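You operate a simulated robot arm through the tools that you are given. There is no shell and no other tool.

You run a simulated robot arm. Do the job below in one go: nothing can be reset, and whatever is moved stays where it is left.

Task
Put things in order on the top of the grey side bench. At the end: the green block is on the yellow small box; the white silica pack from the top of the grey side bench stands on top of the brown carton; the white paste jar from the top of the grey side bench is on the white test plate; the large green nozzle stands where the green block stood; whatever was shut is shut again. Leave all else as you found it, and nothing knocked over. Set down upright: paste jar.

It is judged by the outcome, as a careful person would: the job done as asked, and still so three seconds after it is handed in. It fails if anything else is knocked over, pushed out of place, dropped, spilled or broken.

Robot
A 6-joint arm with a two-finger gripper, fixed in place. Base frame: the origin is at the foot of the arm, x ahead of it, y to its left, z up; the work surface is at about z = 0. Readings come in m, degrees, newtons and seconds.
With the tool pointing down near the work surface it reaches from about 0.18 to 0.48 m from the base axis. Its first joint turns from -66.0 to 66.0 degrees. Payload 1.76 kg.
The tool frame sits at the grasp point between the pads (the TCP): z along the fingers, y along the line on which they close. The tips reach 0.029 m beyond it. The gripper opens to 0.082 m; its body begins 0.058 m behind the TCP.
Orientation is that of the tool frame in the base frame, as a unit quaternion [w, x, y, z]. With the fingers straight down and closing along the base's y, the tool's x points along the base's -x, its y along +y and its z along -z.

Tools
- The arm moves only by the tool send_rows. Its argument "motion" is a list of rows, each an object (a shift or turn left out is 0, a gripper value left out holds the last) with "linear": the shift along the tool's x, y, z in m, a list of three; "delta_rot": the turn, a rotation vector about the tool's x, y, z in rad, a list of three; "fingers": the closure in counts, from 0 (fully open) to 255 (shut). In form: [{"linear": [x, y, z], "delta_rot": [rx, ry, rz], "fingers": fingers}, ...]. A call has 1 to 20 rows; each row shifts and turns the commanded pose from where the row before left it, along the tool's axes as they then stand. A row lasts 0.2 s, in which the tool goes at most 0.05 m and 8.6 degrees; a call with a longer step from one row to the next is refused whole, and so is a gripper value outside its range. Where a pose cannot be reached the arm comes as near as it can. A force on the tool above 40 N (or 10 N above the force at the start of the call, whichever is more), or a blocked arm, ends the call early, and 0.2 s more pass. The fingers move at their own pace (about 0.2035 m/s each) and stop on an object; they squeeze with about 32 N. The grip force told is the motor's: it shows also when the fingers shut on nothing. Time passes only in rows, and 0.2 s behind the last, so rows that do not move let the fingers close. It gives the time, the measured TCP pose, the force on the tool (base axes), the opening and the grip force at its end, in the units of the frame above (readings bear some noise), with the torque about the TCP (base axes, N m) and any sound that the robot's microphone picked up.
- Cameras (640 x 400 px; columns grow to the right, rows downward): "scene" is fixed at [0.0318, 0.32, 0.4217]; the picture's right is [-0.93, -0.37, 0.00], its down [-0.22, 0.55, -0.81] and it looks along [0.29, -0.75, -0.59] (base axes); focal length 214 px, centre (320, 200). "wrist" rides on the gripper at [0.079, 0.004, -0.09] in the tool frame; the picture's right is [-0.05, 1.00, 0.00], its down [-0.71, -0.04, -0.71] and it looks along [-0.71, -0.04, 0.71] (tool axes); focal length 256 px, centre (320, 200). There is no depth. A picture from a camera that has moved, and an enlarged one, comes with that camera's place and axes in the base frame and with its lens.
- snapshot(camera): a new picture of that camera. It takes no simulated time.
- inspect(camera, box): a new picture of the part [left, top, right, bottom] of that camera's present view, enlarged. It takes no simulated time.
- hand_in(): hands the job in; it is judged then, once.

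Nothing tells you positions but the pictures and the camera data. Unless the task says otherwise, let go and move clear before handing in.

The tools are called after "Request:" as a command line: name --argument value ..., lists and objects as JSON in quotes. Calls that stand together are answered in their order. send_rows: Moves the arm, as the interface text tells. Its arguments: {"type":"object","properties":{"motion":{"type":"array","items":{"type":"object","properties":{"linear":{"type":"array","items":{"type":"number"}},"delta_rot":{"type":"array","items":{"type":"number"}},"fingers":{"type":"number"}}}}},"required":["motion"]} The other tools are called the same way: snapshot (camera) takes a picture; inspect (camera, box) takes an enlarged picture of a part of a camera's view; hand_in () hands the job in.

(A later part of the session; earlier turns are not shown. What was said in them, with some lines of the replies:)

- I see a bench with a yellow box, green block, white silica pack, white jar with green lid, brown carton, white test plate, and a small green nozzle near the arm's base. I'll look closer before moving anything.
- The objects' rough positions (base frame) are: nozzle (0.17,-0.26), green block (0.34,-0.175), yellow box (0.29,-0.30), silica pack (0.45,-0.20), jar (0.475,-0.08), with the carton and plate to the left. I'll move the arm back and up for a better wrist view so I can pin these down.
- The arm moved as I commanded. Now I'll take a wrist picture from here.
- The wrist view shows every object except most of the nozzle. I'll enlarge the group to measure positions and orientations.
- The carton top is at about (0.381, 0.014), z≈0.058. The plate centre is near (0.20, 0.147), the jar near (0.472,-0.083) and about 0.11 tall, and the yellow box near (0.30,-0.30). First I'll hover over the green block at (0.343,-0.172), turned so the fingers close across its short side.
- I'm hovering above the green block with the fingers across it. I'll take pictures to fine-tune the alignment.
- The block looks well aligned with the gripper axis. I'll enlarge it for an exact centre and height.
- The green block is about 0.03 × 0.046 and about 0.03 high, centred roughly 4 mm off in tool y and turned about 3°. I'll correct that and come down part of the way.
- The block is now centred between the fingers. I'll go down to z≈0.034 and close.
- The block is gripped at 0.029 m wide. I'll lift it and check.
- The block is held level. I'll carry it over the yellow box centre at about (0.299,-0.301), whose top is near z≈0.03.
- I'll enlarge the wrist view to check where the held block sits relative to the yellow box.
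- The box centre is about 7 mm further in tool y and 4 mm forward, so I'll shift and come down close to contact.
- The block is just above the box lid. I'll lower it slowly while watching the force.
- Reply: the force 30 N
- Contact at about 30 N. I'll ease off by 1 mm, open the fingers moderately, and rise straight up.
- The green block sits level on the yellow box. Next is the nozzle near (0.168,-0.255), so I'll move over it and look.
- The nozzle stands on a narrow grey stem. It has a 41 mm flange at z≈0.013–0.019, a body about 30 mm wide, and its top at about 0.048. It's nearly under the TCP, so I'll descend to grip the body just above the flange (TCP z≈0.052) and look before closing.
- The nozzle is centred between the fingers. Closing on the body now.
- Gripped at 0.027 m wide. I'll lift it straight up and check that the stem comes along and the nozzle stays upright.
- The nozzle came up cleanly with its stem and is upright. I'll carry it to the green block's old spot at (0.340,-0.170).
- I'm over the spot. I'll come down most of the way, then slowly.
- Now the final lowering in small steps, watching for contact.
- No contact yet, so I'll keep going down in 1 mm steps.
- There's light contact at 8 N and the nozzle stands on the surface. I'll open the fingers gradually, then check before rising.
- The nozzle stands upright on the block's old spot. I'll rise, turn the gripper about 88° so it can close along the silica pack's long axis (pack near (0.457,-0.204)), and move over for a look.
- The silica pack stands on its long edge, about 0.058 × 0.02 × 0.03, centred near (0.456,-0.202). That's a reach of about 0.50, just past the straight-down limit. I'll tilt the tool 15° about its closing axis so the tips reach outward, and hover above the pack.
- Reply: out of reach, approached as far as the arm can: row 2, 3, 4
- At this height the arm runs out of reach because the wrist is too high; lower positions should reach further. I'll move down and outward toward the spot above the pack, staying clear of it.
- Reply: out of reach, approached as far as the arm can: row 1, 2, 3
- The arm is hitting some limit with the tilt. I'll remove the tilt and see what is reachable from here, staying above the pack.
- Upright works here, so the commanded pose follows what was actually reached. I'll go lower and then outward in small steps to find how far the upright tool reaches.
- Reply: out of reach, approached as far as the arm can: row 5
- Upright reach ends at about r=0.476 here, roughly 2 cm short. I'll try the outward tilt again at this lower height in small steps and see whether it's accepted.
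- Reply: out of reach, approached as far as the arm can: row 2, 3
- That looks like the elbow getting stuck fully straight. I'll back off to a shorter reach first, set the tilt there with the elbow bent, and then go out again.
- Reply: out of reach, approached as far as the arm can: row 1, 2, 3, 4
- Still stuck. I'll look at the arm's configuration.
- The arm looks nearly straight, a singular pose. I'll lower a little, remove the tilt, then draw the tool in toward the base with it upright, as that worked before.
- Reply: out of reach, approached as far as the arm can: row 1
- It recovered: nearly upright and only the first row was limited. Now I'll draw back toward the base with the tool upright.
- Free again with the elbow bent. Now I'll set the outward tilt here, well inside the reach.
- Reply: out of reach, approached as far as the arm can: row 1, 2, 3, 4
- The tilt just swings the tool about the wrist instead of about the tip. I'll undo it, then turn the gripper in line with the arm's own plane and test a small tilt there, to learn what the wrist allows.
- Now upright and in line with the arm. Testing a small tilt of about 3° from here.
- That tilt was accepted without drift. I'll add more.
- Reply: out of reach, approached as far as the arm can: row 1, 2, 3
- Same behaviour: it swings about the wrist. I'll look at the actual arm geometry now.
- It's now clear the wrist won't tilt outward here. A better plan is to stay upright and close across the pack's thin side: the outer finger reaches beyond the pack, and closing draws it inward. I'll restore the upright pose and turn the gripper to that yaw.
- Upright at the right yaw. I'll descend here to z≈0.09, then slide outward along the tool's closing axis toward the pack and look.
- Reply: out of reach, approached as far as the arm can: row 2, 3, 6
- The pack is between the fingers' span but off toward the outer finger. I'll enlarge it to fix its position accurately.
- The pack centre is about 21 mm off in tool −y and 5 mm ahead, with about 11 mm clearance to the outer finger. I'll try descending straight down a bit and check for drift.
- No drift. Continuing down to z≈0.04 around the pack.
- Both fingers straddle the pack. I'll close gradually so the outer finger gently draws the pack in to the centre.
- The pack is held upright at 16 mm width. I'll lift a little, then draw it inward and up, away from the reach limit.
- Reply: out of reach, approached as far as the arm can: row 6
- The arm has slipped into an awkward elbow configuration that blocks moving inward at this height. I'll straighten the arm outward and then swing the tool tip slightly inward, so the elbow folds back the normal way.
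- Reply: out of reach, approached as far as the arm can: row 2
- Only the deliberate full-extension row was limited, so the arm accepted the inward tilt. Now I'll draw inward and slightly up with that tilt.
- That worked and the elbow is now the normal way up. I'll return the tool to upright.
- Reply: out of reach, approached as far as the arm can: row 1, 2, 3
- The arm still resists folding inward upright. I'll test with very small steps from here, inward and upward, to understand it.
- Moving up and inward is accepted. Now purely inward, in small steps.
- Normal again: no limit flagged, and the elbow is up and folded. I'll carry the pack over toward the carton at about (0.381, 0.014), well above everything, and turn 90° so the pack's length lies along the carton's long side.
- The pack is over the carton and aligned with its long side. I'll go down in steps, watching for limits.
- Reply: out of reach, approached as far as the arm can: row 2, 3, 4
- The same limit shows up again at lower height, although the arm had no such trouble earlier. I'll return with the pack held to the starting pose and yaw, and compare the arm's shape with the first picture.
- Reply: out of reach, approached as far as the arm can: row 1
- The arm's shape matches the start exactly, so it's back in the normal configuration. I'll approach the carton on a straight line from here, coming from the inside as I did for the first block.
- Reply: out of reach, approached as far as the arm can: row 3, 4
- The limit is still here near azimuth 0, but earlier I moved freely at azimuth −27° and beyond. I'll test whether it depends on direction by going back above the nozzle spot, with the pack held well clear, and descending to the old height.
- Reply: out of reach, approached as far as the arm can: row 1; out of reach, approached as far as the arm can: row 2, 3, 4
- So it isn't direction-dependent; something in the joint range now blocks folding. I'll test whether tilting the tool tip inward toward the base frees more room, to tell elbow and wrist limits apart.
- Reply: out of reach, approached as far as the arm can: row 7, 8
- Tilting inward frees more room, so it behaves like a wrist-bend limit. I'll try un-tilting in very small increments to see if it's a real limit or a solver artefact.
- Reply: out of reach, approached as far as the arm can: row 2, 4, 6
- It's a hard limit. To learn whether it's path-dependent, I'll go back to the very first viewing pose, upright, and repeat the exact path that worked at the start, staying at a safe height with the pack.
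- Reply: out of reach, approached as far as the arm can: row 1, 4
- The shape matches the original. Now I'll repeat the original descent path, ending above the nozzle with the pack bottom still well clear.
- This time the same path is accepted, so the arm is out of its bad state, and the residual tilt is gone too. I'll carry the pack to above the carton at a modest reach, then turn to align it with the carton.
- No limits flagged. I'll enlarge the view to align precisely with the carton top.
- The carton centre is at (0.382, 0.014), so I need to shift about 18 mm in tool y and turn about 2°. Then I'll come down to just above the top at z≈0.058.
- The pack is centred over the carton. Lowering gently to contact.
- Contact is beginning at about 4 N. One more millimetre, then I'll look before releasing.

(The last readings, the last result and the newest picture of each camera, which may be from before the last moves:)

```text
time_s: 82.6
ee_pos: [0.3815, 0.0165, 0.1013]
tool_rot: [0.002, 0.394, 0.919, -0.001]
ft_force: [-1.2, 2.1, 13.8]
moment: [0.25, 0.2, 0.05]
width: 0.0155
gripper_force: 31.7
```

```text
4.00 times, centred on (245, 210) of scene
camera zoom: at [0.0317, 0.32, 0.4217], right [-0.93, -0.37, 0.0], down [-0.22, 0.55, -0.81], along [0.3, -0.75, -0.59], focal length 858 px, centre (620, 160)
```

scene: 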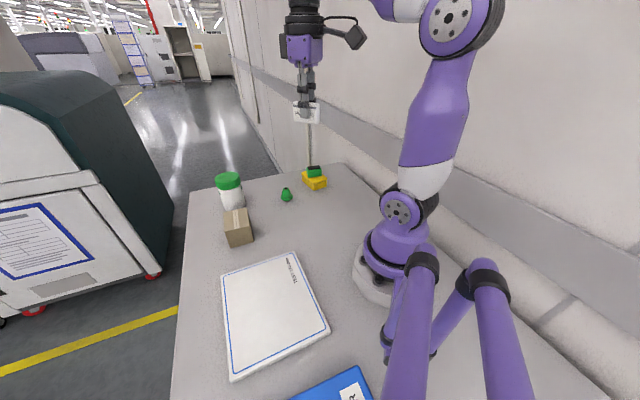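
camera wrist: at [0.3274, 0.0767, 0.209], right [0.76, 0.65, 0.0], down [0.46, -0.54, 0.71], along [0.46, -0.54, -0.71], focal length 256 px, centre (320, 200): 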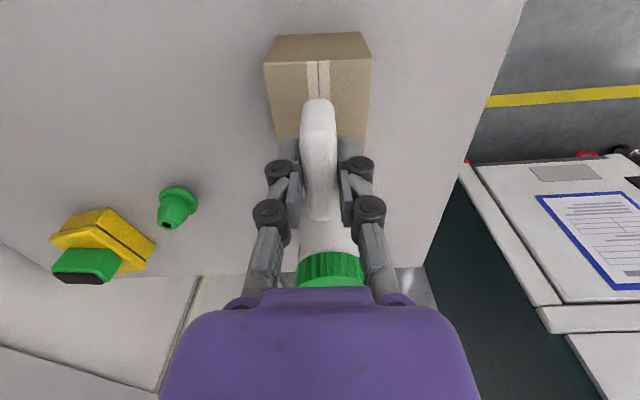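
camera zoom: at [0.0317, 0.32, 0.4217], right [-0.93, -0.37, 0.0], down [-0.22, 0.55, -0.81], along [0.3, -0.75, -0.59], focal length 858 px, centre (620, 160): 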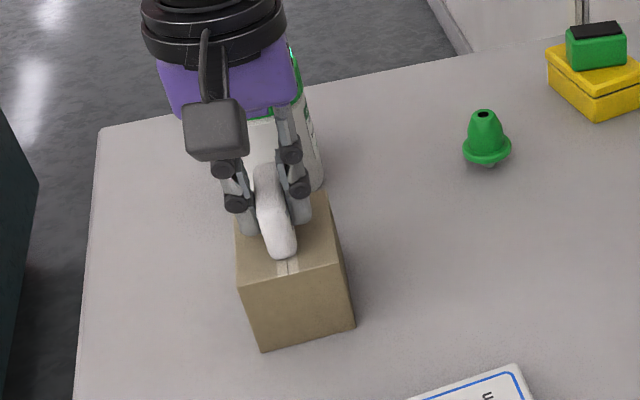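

The pack is resting on the carton, touching slightly more at the near end. I'll open the fingers slowly so it settles flat.

Request:
send_rows --motion '[{"linear": [0, 0, -0.0005], "fingers": 200}, {"fingers": 195}, {"fingers": 190}, {"fingers": 180}, {"fingers": 165}, {"fingers": 145}, {"fingers": 125}, {"fingers": 110}]'

Request:
snapshot --camera "wrist"

Request:
inspect --camera "scene" --box '[205, 160, 285, 260]'

```text
time_s: 84.4
ee_pos: [0.3797, 0.0163, 0.1016]
tool_rot: [0.001, 0.393, 0.919, -0.001]
ft_force: [0.0, -0.9, -0.5]
moment: [0.0, 0.0, -0.02]
width: 0.0465
gripper_force: 0.0
```

```text
taken
camera wrist: at [0.3282, 0.0768, 0.191], right [0.76, 0.65, 0.0], down [0.46, -0.54, 0.71], along [0.46, -0.54, -0.71], focal length 256 px, centre (320, 200)
```

wrist: 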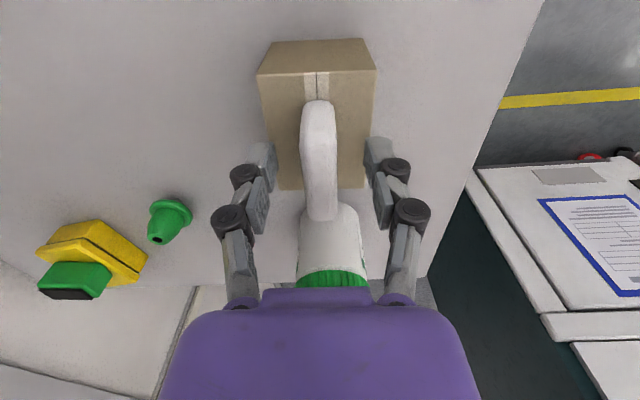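

```text
4.00 times, centred on (245, 210) of scene
camera zoom: at [0.0318, 0.32, 0.4217], right [-0.93, -0.37, 0.0], down [-0.22, 0.55, -0.81], along [0.29, -0.75, -0.59], focal length 858 px, centre (620, 160)
```

zoom: 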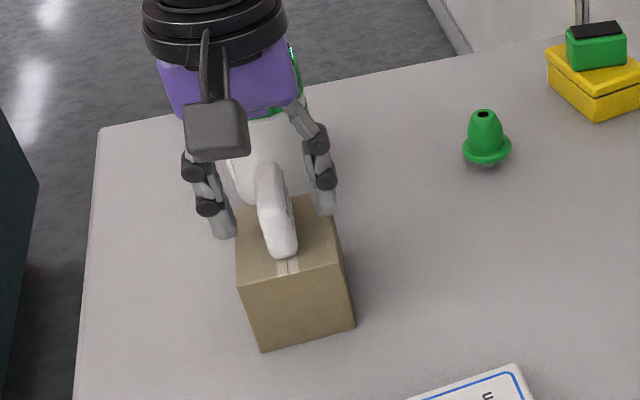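

The pack stands on the carton. I'll rise straight up and check it from above.

Request:
send_rows --motion '[{"linear": [0, 0, -0.01]}, {"linear": [0, 0, -0.02]}, {"linear": [0, 0, -0.03]}, {"linear": [0, 0, -0.03]}, {"linear": [0, 0, 0]}]'

Request:
snapshot --camera "wrist"

Request:
inspect --camera "scene" --box '[190, 150, 300, 260]'

```text
time_s: 85.6
ee_pos: [0.3805, 0.0172, 0.1907]
tool_rot: [0.001, 0.394, 0.919, -0.001]
ft_force: [0.6, -0.1, 0.3]
moment: [-0.01, 0.01, -0.01]
width: 0.0469
gripper_force: 0.1
```

```text
taken
camera wrist: at [0.328, 0.0762, 0.2815], right [0.76, 0.65, 0.0], down [0.46, -0.54, 0.71], along [0.46, -0.54, -0.71], focal length 256 px, centre (320, 200)
```

wrist: 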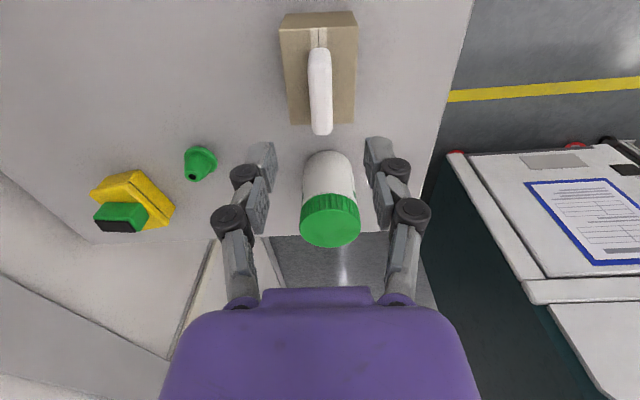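

```text
3.64 times, centred on (245, 205) of scene
camera zoom: at [0.0318, 0.32, 0.4217], right [-0.93, -0.37, 0.0], down [-0.22, 0.55, -0.81], along [0.29, -0.75, -0.59], focal length 780 px, centre (593, 182)
```

zoom: 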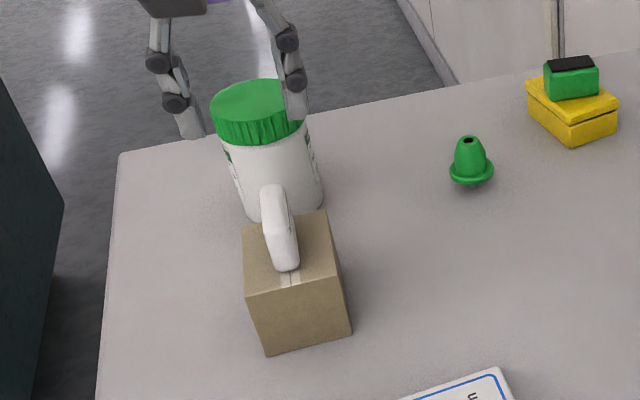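

The silica pack stands well inside the carton's top. Now the jar: I'll enlarge both views to triangulate its position and height.

Request:
inspect --camera "wrist" --box '[280, 130, 380, 260]'

Request:
inspect --camera "scene" --box '[205, 160, 265, 215]'

```text
3.08 times, centred on (330, 195) of wrist
camera zoom: at [0.328, 0.0762, 0.2815], right [0.76, 0.65, 0.0], down [0.46, -0.54, 0.71], along [0.46, -0.54, -0.71], focal length 788 px, centre (289, 215)
```

zoom: 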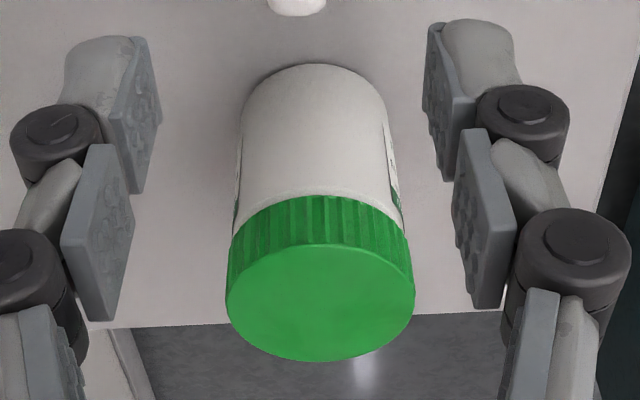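

```text
7.27 times, centred on (235, 188) of scene
camera zoom: at [0.0318, 0.32, 0.4217], right [-0.93, -0.37, 0.0], down [-0.22, 0.55, -0.81], along [0.29, -0.75, -0.59], focal length 1560 px, centre (938, 291)
```

zoom: 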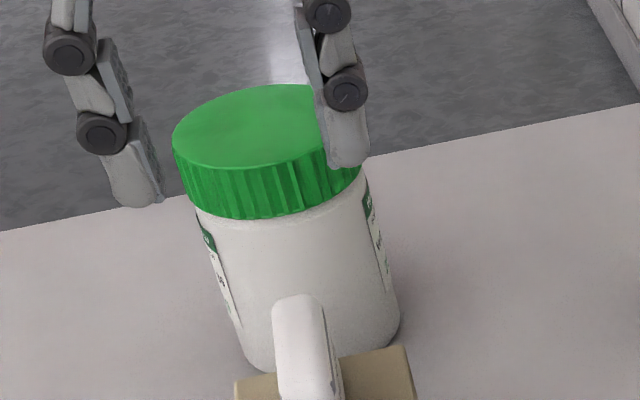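

The jar is at about (0.482,-0.086), r≈0.489, and about 0.104 tall with a 67 mm lid, so an upright tool just can't reach it. I'll set an outward tilt while still well inside the reach (turn in line with the arm first) and see if it's accepted now.

Request:
send_rows --motion '[{"linear": [0, 0, -0.01], "fingers": 0}, {"delta_rot": [0, 0, -0.1264]}, {"delta_rot": [0, 0, -0.1264]}, {"delta_rot": [0, 0, -0.1264]}, {"delta_rot": [0, 0, -0.1264]}, {"delta_rot": [0, 0, -0.1264]}, {"delta_rot": [0, -0.05, 0]}, {"delta_rot": [0, -0.05, 0]}, {"delta_rot": [0, -0.05, 0]}, {"linear": [0, 0, 0]}]'

```text
time_s: 87.8
ee_pos: [0.3807, 0.0167, 0.202]
tool_rot: [0.076, 0.088, 0.993, -0.008]
ft_force: [0.0, 0.2, 0.4]
moment: [-0.03, 0.02, 0.0]
width: 0.0821
gripper_force: 0.0
```

The tilt is accepted cleanly now. I'll tilt a few degrees more (12° total) and move to hover over the jar at z≈0.155.

Request:
send_rows --motion '[{"delta_rot": [0, -0.058, 0]}, {"linear": [-0.0263, -0.0208, 0.0177]}, {"linear": [-0.0263, -0.0208, 0.0177]}, {"linear": [-0.0263, -0.0208, 0.0177]}, {"linear": [-0.0263, -0.0208, 0.0177]}, {"linear": [0, 0, 0]}]'

Request:
snapshot --camera "wrist"

Request:
snapshot --camera "scene"

```text
time_s: 89.2
ee_pos: [0.4807, -0.0863, 0.1525]
tool_rot: [0.103, 0.089, 0.991, -0.011]
ft_force: [-0.5, -0.7, -0.2]
moment: [0.0, -0.02, -0.02]
width: 0.0821
gripper_force: 0.0
```

```text
taken
camera wrist: at [0.3865, -0.066, 0.2251], right [0.23, 0.97, 0.01], down [0.53, -0.13, 0.84], along [0.82, -0.19, -0.55], focal length 256 px, centre (320, 200)
```

wrist: 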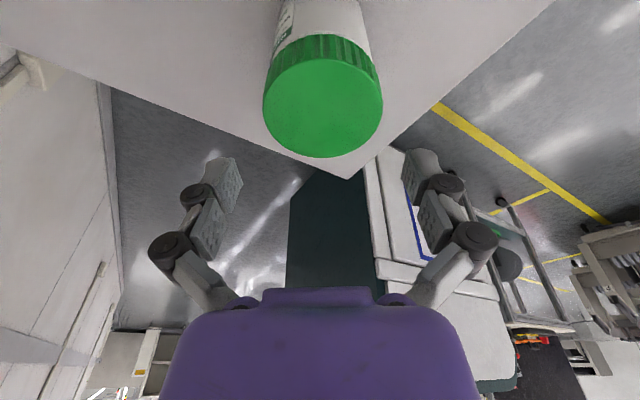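

```text
taken
```

scene: 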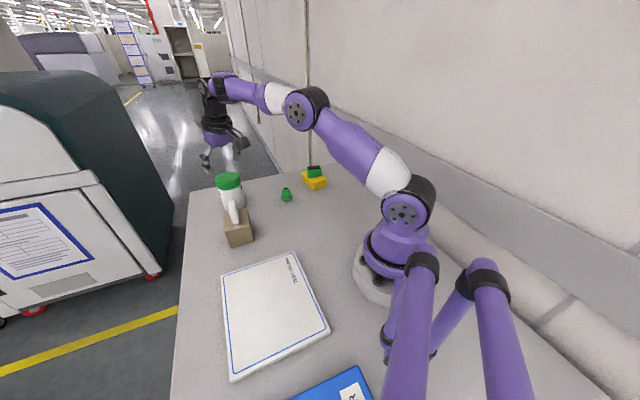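

No limit flagged, and the TCP is right over the jar (lid centre ≈ (0.481,-0.087)). I'll descend vertically in the base frame around the lid.

Request:
send_rows --motion '[{"linear": [0.0031, 0.0002, 0.0147]}, {"linear": [0.0031, 0.0002, 0.0147]}, {"linear": [0, 0, 0]}]'

Request:
snapshot --camera "wrist"

Request:
inspect --camera "scene" --box '[190, 130, 290, 220]'

```text
time_s: 90.0
ee_pos: [0.4812, -0.0861, 0.1231]
tool_rot: [0.105, 0.088, 0.991, -0.011]
ft_force: [-0.2, 0.3, 0.3]
moment: [0.01, -0.01, -0.01]
width: 0.0821
gripper_force: 0.0
```

```text
taken
camera wrist: at [0.3864, -0.0653, 0.1952], right [0.23, 0.97, 0.01], down [0.53, -0.13, 0.84], along [0.82, -0.19, -0.55], focal length 256 px, centre (320, 200)
```

wrist: 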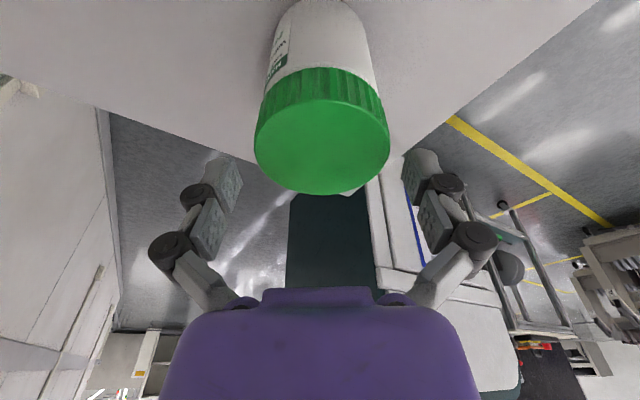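

```text
4.44 times, centred on (240, 175) of scene
camera zoom: at [0.0318, 0.32, 0.4217], right [-0.93, -0.37, 0.0], down [-0.22, 0.55, -0.81], along [0.29, -0.75, -0.59], focal length 953 px, centre (676, 311)
```

zoom: 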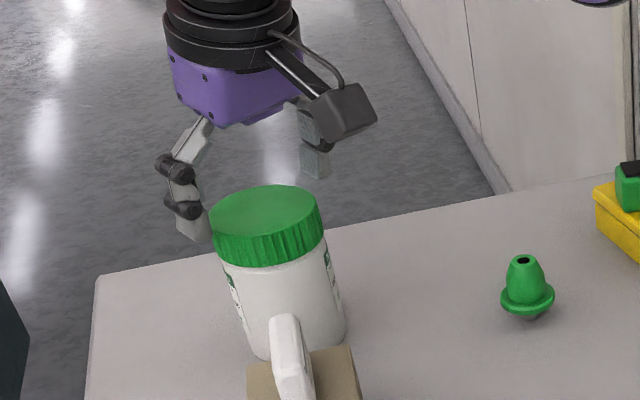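

Clearances on both sides look even. Continuing down to z≈0.088.

Request:
send_rows --motion '[{"linear": [0.0024, 0.0003, 0.0115]}, {"linear": [0.0024, 0.0002, 0.0115]}, {"linear": [0.0024, 0, 0.0113]}, {"linear": [0, 0, 0]}]'

Request:
snapshot --camera "wrist"

Request:
inspect --camera "scene" --box '[190, 130, 290, 220]'

```text
time_s: 91.0
ee_pos: [0.4801, -0.0858, 0.0884]
tool_rot: [0.104, 0.088, 0.991, -0.011]
ft_force: [0.3, 0.1, 0.3]
moment: [0.04, -0.01, 0.0]
width: 0.0818
gripper_force: 0.1
```

```text
taken
camera wrist: at [0.3869, -0.0655, 0.1597], right [0.23, 0.97, 0.01], down [0.53, -0.13, 0.84], along [0.82, -0.19, -0.55], focal length 256 px, centre (320, 200)
```

wrist: 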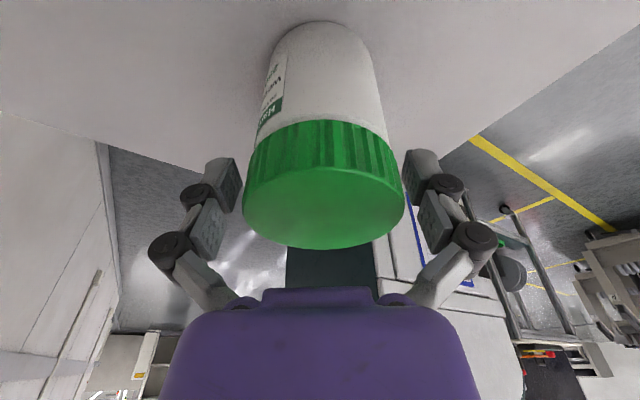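

```text
4.44 times, centred on (240, 175) of scene
camera zoom: at [0.0318, 0.32, 0.4217], right [-0.93, -0.37, 0.0], down [-0.22, 0.55, -0.81], along [0.29, -0.75, -0.59], focal length 953 px, centre (676, 311)
```

zoom: 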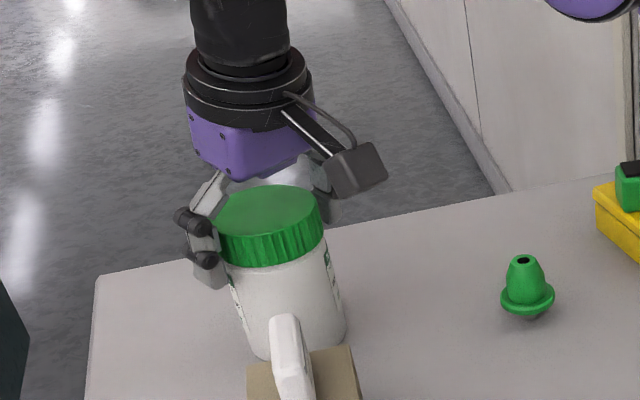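

Fingers straddle the lid evenly. Closing gently.

Request:
send_rows --motion '[{"fingers": 15}, {"fingers": 30}, {"fingers": 45}, {"fingers": 60}, {"fingers": 255}, {"fingers": 255}]'

Request:
snapshot --camera "wrist"

Request:
inspect --camera "scene" --box '[190, 130, 290, 220]'

```text
time_s: 92.4
ee_pos: [0.4814, -0.087, 0.0881]
tool_rot: [0.105, 0.088, 0.991, -0.011]
ft_force: [0.6, 4.8, 8.5]
moment: [0.11, 0.01, -0.01]
width: 0.0698
gripper_force: 32.0
```

```text
taken
camera wrist: at [0.387, -0.0654, 0.1603], right [0.23, 0.97, 0.01], down [0.53, -0.13, 0.84], along [0.82, -0.19, -0.54], focal length 256 px, centre (320, 200)
```

wrist: 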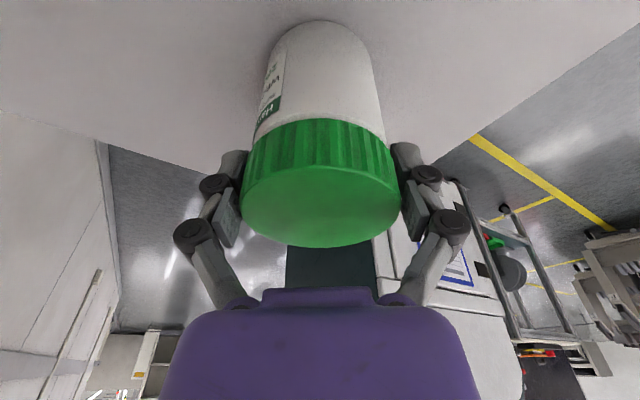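

```text
4.44 times, centred on (240, 175) of scene
camera zoom: at [0.0317, 0.32, 0.4217], right [-0.93, -0.37, 0.0], down [-0.22, 0.55, -0.81], along [0.3, -0.75, -0.59], focal length 953 px, centre (676, 311)
```

zoom: 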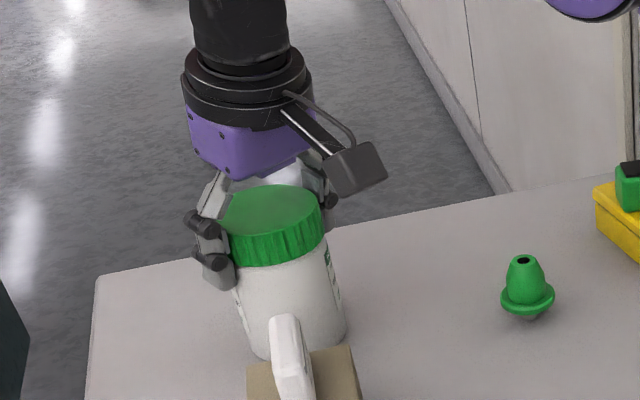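

Gripped at 70 mm on the lid. I'll lift 2 cm straight up and check that the whole jar comes along and stays upright.

Request:
send_rows --motion '[{"linear": [-0.001, 0, -0.0049]}, {"linear": [-0.0016, 0, -0.0078]}, {"linear": [-0.0016, 0, -0.0078]}, {"linear": [0, 0, 0]}]'

Request:
inspect --camera "scene" --box '[190, 130, 290, 220]'

Request:
snapshot --camera "wrist"

```text
time_s: 93.4
ee_pos: [0.4808, -0.0848, 0.1096]
tool_rot: [0.105, 0.089, 0.99, -0.012]
ft_force: [0.6, -0.6, -2.3]
moment: [0.01, 0.0, -0.02]
width: 0.0698
gripper_force: 32.1
```

```text
4.44 times, centred on (240, 175) of scene
camera zoom: at [0.0318, 0.32, 0.4217], right [-0.93, -0.37, 0.0], down [-0.22, 0.55, -0.81], along [0.29, -0.75, -0.59], focal length 953 px, centre (676, 311)
```

zoom: 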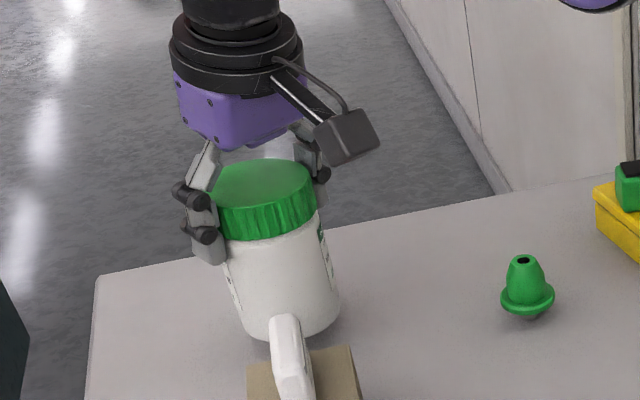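

```text
taken
camera wrist: at [0.387, -0.0643, 0.1807], right [0.23, 0.97, 0.01], down [0.53, -0.13, 0.84], along [0.82, -0.19, -0.55], focal length 256 px, centre (320, 200)
```

wrist: 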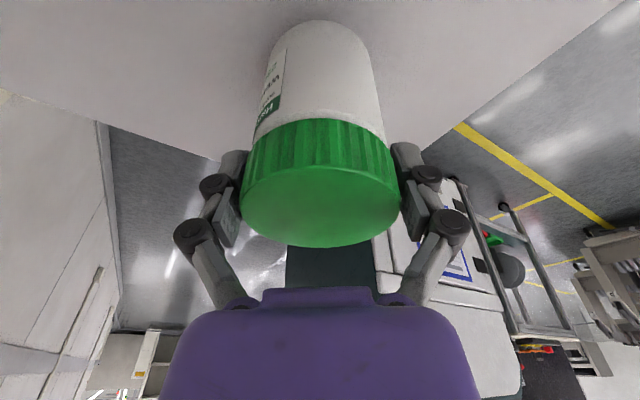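

The whole jar lifted and hangs upright, about 0.23 kg. I'll draw it inward and up along the arm's line, clear of the carton and pack.

Request:
send_rows --motion '[{"linear": [0.0199, 0, -0.0272]}, {"linear": [0.0199, 0, -0.0272]}, {"linear": [0.0199, 0, -0.0272]}, {"linear": [0.0199, 0, -0.0272]}, {"linear": [0, 0, 0]}]'

Request:
snapshot --camera "scene"

```text
time_s: 94.6
ee_pos: [0.383, -0.0657, 0.1997]
tool_rot: [0.104, 0.089, 0.991, -0.011]
ft_force: [-0.5, 0.1, -3.6]
moment: [0.04, 0.0, 0.01]
width: 0.0696
gripper_force: 32.0
```

```text
taken
```

scene: 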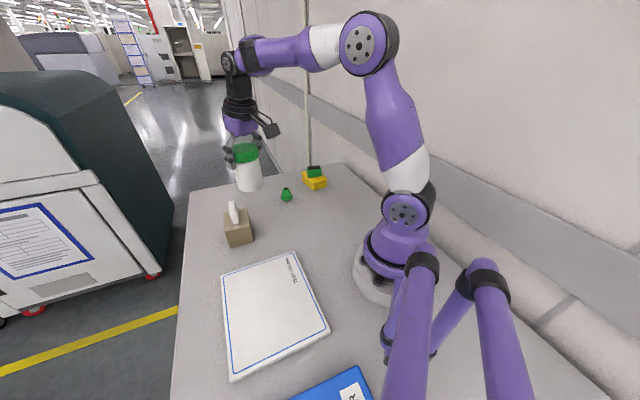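

All good. Next I'll draw further in and up, turn about the vertical by 41° so the tilt stays in the arm's plane, and carry the jar over the plate.

Request:
send_rows --motion '[{"linear": [0.0255, 0, -0.0146]}, {"linear": [0.0255, 0, -0.0146]}, {"linear": [0.0255, 0, -0.0146]}, {"delta_rot": [-0.0295, 0, -0.14]}, {"delta_rot": [-0.0295, 0, -0.14]}, {"delta_rot": [-0.0295, 0, -0.14]}, {"delta_rot": [-0.0295, 0, -0.14]}, {"delta_rot": [-0.0295, 0, -0.14]}, {"linear": [0, 0, 0]}]'

Request:
snapshot --camera "scene"

```text
time_s: 96.6
ee_pos: [0.2997, -0.0523, 0.2254]
tool_rot: [0.1, -0.265, 0.959, 0.026]
ft_force: [0.2, -1.4, -2.9]
moment: [-0.03, -0.02, 0.0]
width: 0.0693
gripper_force: 31.4
```

```text
taken
```

scene: 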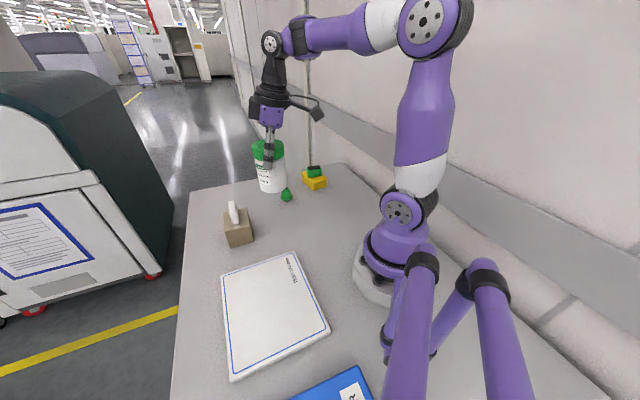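

Orientation is as intended, with the jar upright and the tilt in the arm's plane. Now across to above the plate.

Request:
send_rows --motion '[{"linear": [-0.0094, 0.0401, 0.0019]}, {"linear": [-0.0094, 0.0401, 0.0019]}, {"linear": [-0.0094, 0.0401, 0.0019]}, {"linear": [-0.0094, 0.0401, 0.0019]}, {"linear": [-0.0094, 0.0401, 0.0019]}, {"linear": [0, 0, 0]}]'

Request:
snapshot --camera "scene"

Request:
snapshot --camera "wrist"

```text
time_s: 98.0
ee_pos: [0.2366, 0.1435, 0.2252]
tool_rot: [0.099, -0.263, 0.959, 0.025]
ft_force: [-0.1, 0.8, -3.0]
moment: [0.01, 0.03, -0.01]
width: 0.0695
gripper_force: 32.1
```

```text
taken
```

scene: 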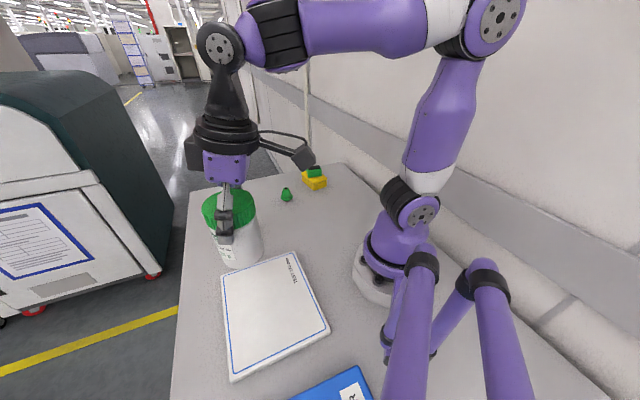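

```text
taken
camera wrist: at [0.1517, 0.0993, 0.2984], right [-0.47, 0.89, 0.01], down [0.49, 0.25, 0.84], along [0.74, 0.39, -0.55], focal length 256 px, centre (320, 200)
```

wrist: 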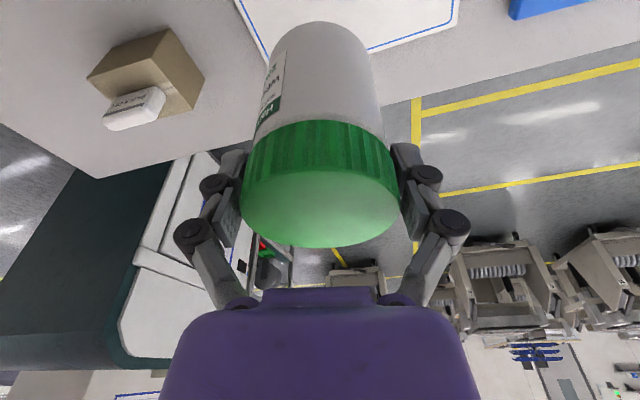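

The jar is above the plate at about (0.238, 0.144). The plate lies in view below, and the pack still stands on the carton. I'll descend in two stages.

Request:
send_rows --motion '[{"linear": [0.0057, 0.0001, 0.0269]}, {"linear": [0.0057, 0.0001, 0.0269]}, {"linear": [0.0041, 0.0001, 0.0196]}, {"linear": [0, 0, 0]}]'

Request:
snapshot --camera "scene"

Request:
snapshot --camera "wrist"

```text
time_s: 99.0
ee_pos: [0.2379, 0.1436, 0.15]
tool_rot: [0.101, -0.263, 0.959, 0.026]
ft_force: [-0.5, 0.0, -2.8]
moment: [0.02, 0.01, 0.01]
width: 0.0697
gripper_force: 31.5
```

```text
taken
```

scene: 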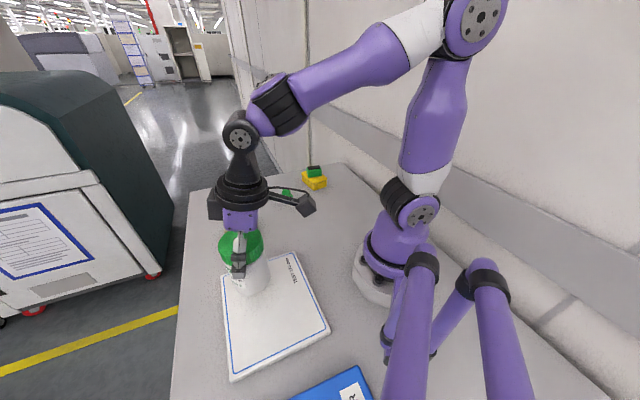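

```text
taken
camera wrist: at [0.1525, 0.098, 0.2212], right [-0.47, 0.88, 0.01], down [0.49, 0.25, 0.84], along [0.74, 0.39, -0.55], focal length 256 px, centre (320, 200)
```

wrist: 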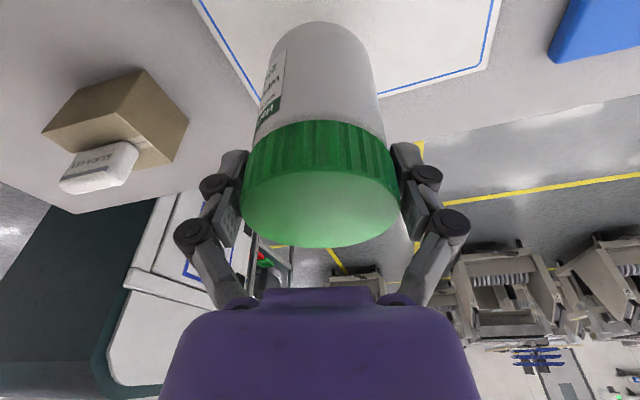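

The jar is over the plate with its base well inside the edges. I'll lower further to just above the plate.

Request:
send_rows --motion '[{"linear": [0.0036, 0.0001, 0.0172]}, {"linear": [0.0036, 0.0001, 0.0172]}, {"linear": [0.0012, 0, 0.0059]}, {"linear": [0, 0, 0]}]'

Request:
inspect --camera "scene" --box '[200, 200, 350, 390]'

```text
time_s: 100.0
ee_pos: [0.2381, 0.144, 0.1094]
tool_rot: [0.101, -0.264, 0.959, 0.027]
ft_force: [0.4, -0.1, -3.2]
moment: [0.02, 0.01, 0.03]
width: 0.0692
gripper_force: 32.5
```

```text
2.11 times, centred on (275, 295) of scene
camera zoom: at [0.0318, 0.32, 0.4217], right [-0.93, -0.37, 0.0], down [-0.22, 0.55, -0.81], along [0.29, -0.75, -0.59], focal length 452 px, centre (415, 0)
```

zoom: 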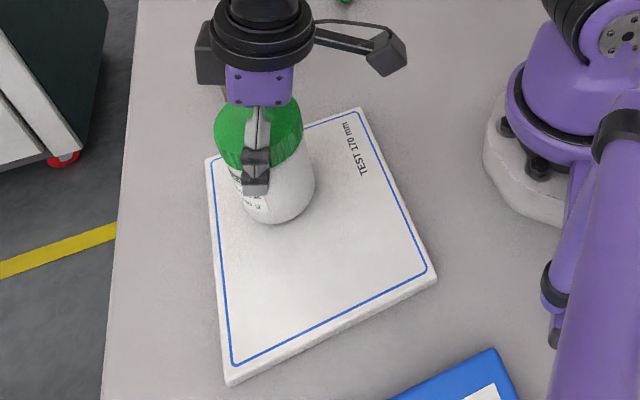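

The jar is about 1 cm above the plate and well within its border. Lowering in small steps.

Request:
send_rows --motion '[{"linear": [0.0008, 0, 0.0039]}, {"linear": [0.0006, 0, 0.0029]}, {"linear": [0, 0, 0]}]'

```text
time_s: 100.8
ee_pos: [0.2383, 0.1452, 0.1027]
tool_rot: [0.101, -0.264, 0.959, 0.027]
ft_force: [-4.1, -2.5, 18.5]
moment: [-0.12, -0.23, 0.0]
width: 0.0696
gripper_force: 31.4
```

Contact with the plate at about 18 N. I'll ease off slightly and open the fingers slowly.

Request:
send_rows --motion '[{"linear": [-0.0002, 0, -0.001]}, {"fingers": 36}, {"fingers": 32}, {"fingers": 28}, {"fingers": 22}, {"fingers": 12}, {"fingers": 0}, {"fingers": 0}]'

Request:
snapshot --camera "wrist"

Request:
inspect --camera "scene" --box '[200, 200, 350, 390]'

```text
time_s: 102.6
ee_pos: [0.2386, 0.144, 0.1025]
tool_rot: [0.1, -0.264, 0.959, 0.026]
ft_force: [-0.4, -0.3, -0.8]
moment: [-0.01, 0.05, 0.01]
width: 0.0824
gripper_force: 0.0
```

```text
taken
camera wrist: at [0.1523, 0.0984, 0.1752], right [-0.47, 0.88, 0.01], down [0.49, 0.25, 0.84], along [0.74, 0.39, -0.55], focal length 256 px, centre (320, 200)
```

wrist: 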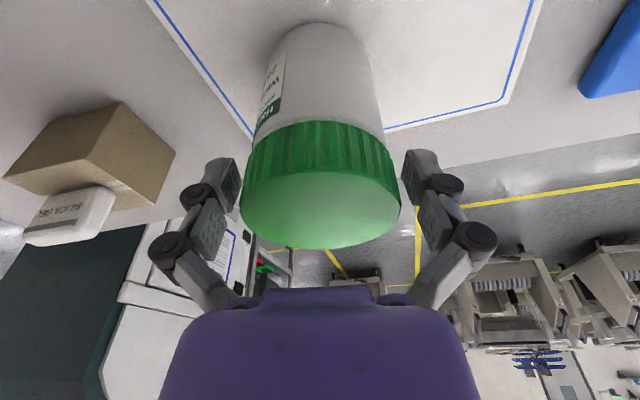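

```text
2.11 times, centred on (275, 295) of scene
camera zoom: at [0.0318, 0.32, 0.4217], right [-0.93, -0.37, 0.0], down [-0.22, 0.55, -0.81], along [0.29, -0.75, -0.59], focal length 452 px, centre (415, 0)
```

zoom: 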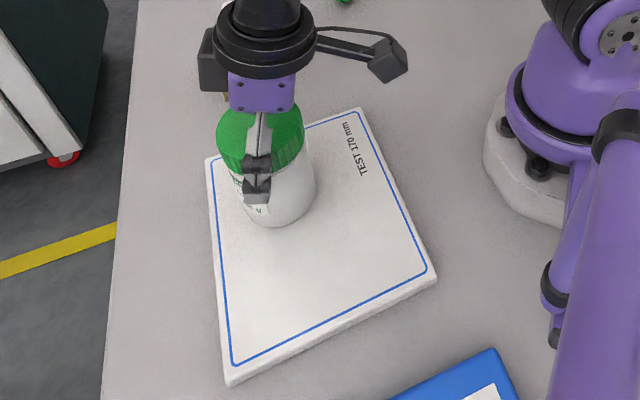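

The jar stands upright on the plate, released. I'll rise straight up and away.

Request:
send_rows --motion '[{"linear": [-0.0021, 0, -0.0098]}, {"linear": [-0.0041, 0, -0.0196]}, {"linear": [-0.0062, 0, -0.0294]}, {"linear": [-0.0062, 0, -0.0294]}, {"linear": [-0.0062, 0, -0.0294]}, {"linear": [0, 0, 0]}]'

Request:
snapshot --camera "wrist"

Request:
snapshot --camera "scene"

```text
time_s: 104.0
ee_pos: [0.2387, 0.1455, 0.2268]
tool_rot: [0.099, -0.264, 0.959, 0.025]
ft_force: [-0.2, 0.1, 0.2]
moment: [0.0, 0.0, -0.01]
width: 0.0819
gripper_force: 0.0
```

```text
taken
camera wrist: at [0.1542, 0.0995, 0.2978], right [-0.47, 0.88, 0.01], down [0.49, 0.25, 0.84], along [0.74, 0.39, -0.55], focal length 256 px, centre (320, 200)
```

wrist: 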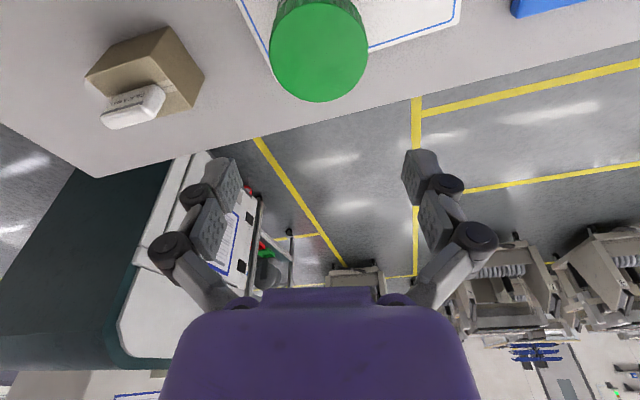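

```text
taken
```

scene: 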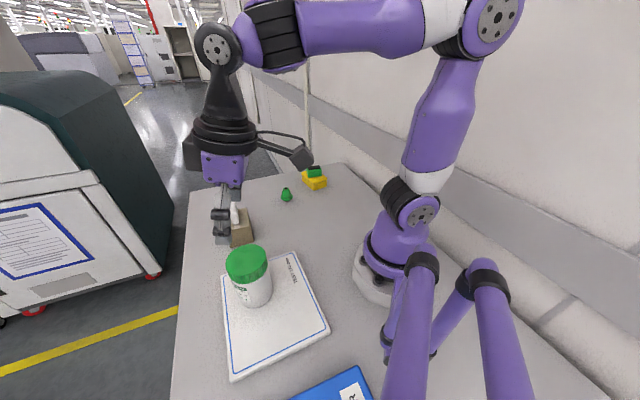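

The jar is upright on the plate. I'll move the arm clear to near its starting pose, upright again, and inspect everything.

Request:
send_rows --motion '[{"linear": [0.005, -0.0336, -0.0159]}, {"linear": [0.005, -0.0336, -0.0159]}, {"linear": [0.005, -0.0336, -0.0159]}, {"linear": [0.005, -0.0336, -0.0159]}, {"linear": [0.005, -0.0336, -0.0159]}, {"delta_rot": [0, 0.1, 0]}, {"delta_rot": [0, 0.1, 0]}, {"linear": [0, 0, 0]}]'

Request:
snapshot --camera "scene"

Request:
snapshot --camera "wrist"

Request:
inspect --camera "scene" --box '[190, 150, 350, 260]'

Request:
inspect --camera "scene" --box '[200, 220, 350, 390]'

```text
time_s: 105.8
ee_pos: [0.2802, -0.0424, 0.2721]
tool_rot: [0.029, -0.264, 0.964, -0.002]
ft_force: [0.2, 0.1, -1.1]
moment: [-0.02, 0.06, -0.01]
width: 0.0821
gripper_force: 0.1
out of reach, approached as far as the arm can: row 5, 6, 7
```

```text
taken
```

scene: 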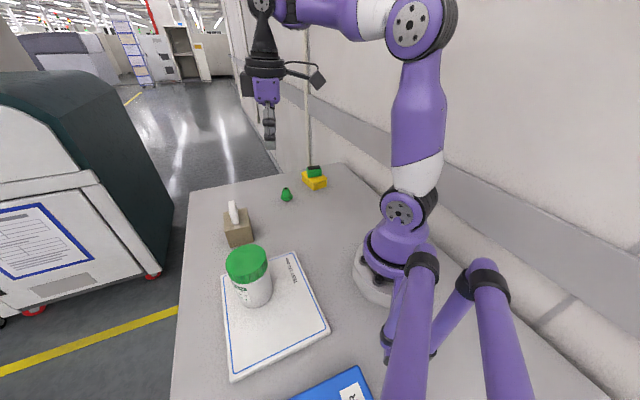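

```text
taken
camera wrist: at [0.2048, -0.0811, 0.3587], right [-0.46, 0.89, -0.02], down [0.58, 0.32, 0.75], along [0.67, 0.34, -0.67], focal length 256 px, centre (320, 200)
```

wrist: 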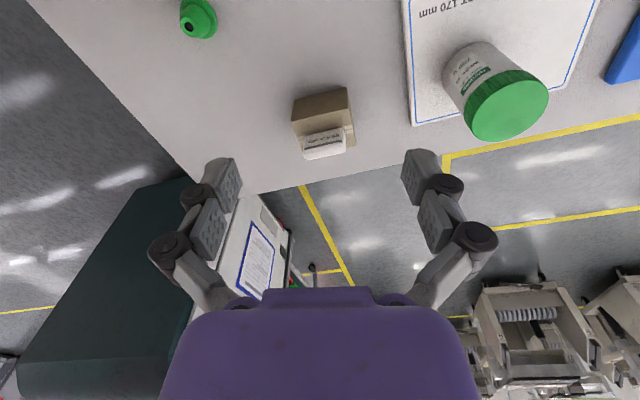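

```text
3.64 times, centred on (270, 205) of scene
camera zoom: at [0.0318, 0.32, 0.4217], right [-0.93, -0.37, 0.0], down [-0.22, 0.55, -0.81], along [0.29, -0.75, -0.59], focal length 780 px, centre (502, 182)
```

zoom: 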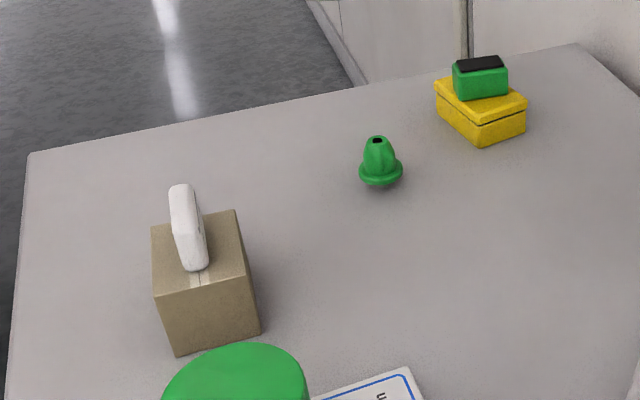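

```text
2.35 times, centred on (275, 305) of scene
camera zoom: at [0.0318, 0.32, 0.4217], right [-0.93, -0.37, 0.0], down [-0.22, 0.55, -0.81], along [0.29, -0.75, -0.59], focal length 505 px, centre (426, -47)
```

zoom: 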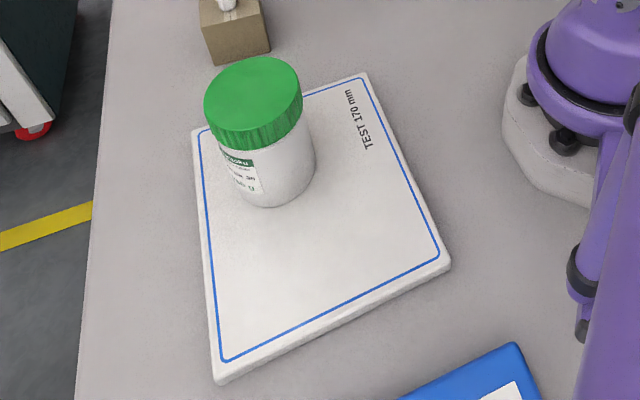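

Everything is in place: the green block is on the yellow box, the nozzle stands where the block was, the silica pack stands on the carton, and the jar is upright on the test plate. The arm is clear with its gripper open and nothing else has been disturbed, so I'm handing in.

Request:
hand_in

```text
The job is handed in.
```

I've finished the job and handed it in. The last pictures showed everything where you asked:

- **Green block:** it sits level on the yellow small box, and the box's lid is still shut.
- **Large green nozzle:** it stands upright where the green block was, within about 1 mm by my measurements. It was the only nozzle I could see on the bench.
- **White silica pack:** it stands on top of the brown carton, well inside the edges.
- **White paste jar:** it is upright on the white test plate with its lid on. It's nearer one corner than the centre, with its base inside the blue border.

The silica pack and the jar were both slightly beyond the arm's straight-down reach. I slid the pack about 2 cm towards the arm with the fingers before lifting it. I gripped the jar with the tool tilted about 12° and kept the jar upright while carrying it.

While I was holding the pack, the arm ran into a motion limit several times. That took a few detours at a safe height, but nothing was touched or dropped.

I saw nothing else knocked over or out of place. The arm ended clear of everything with the gripper open.
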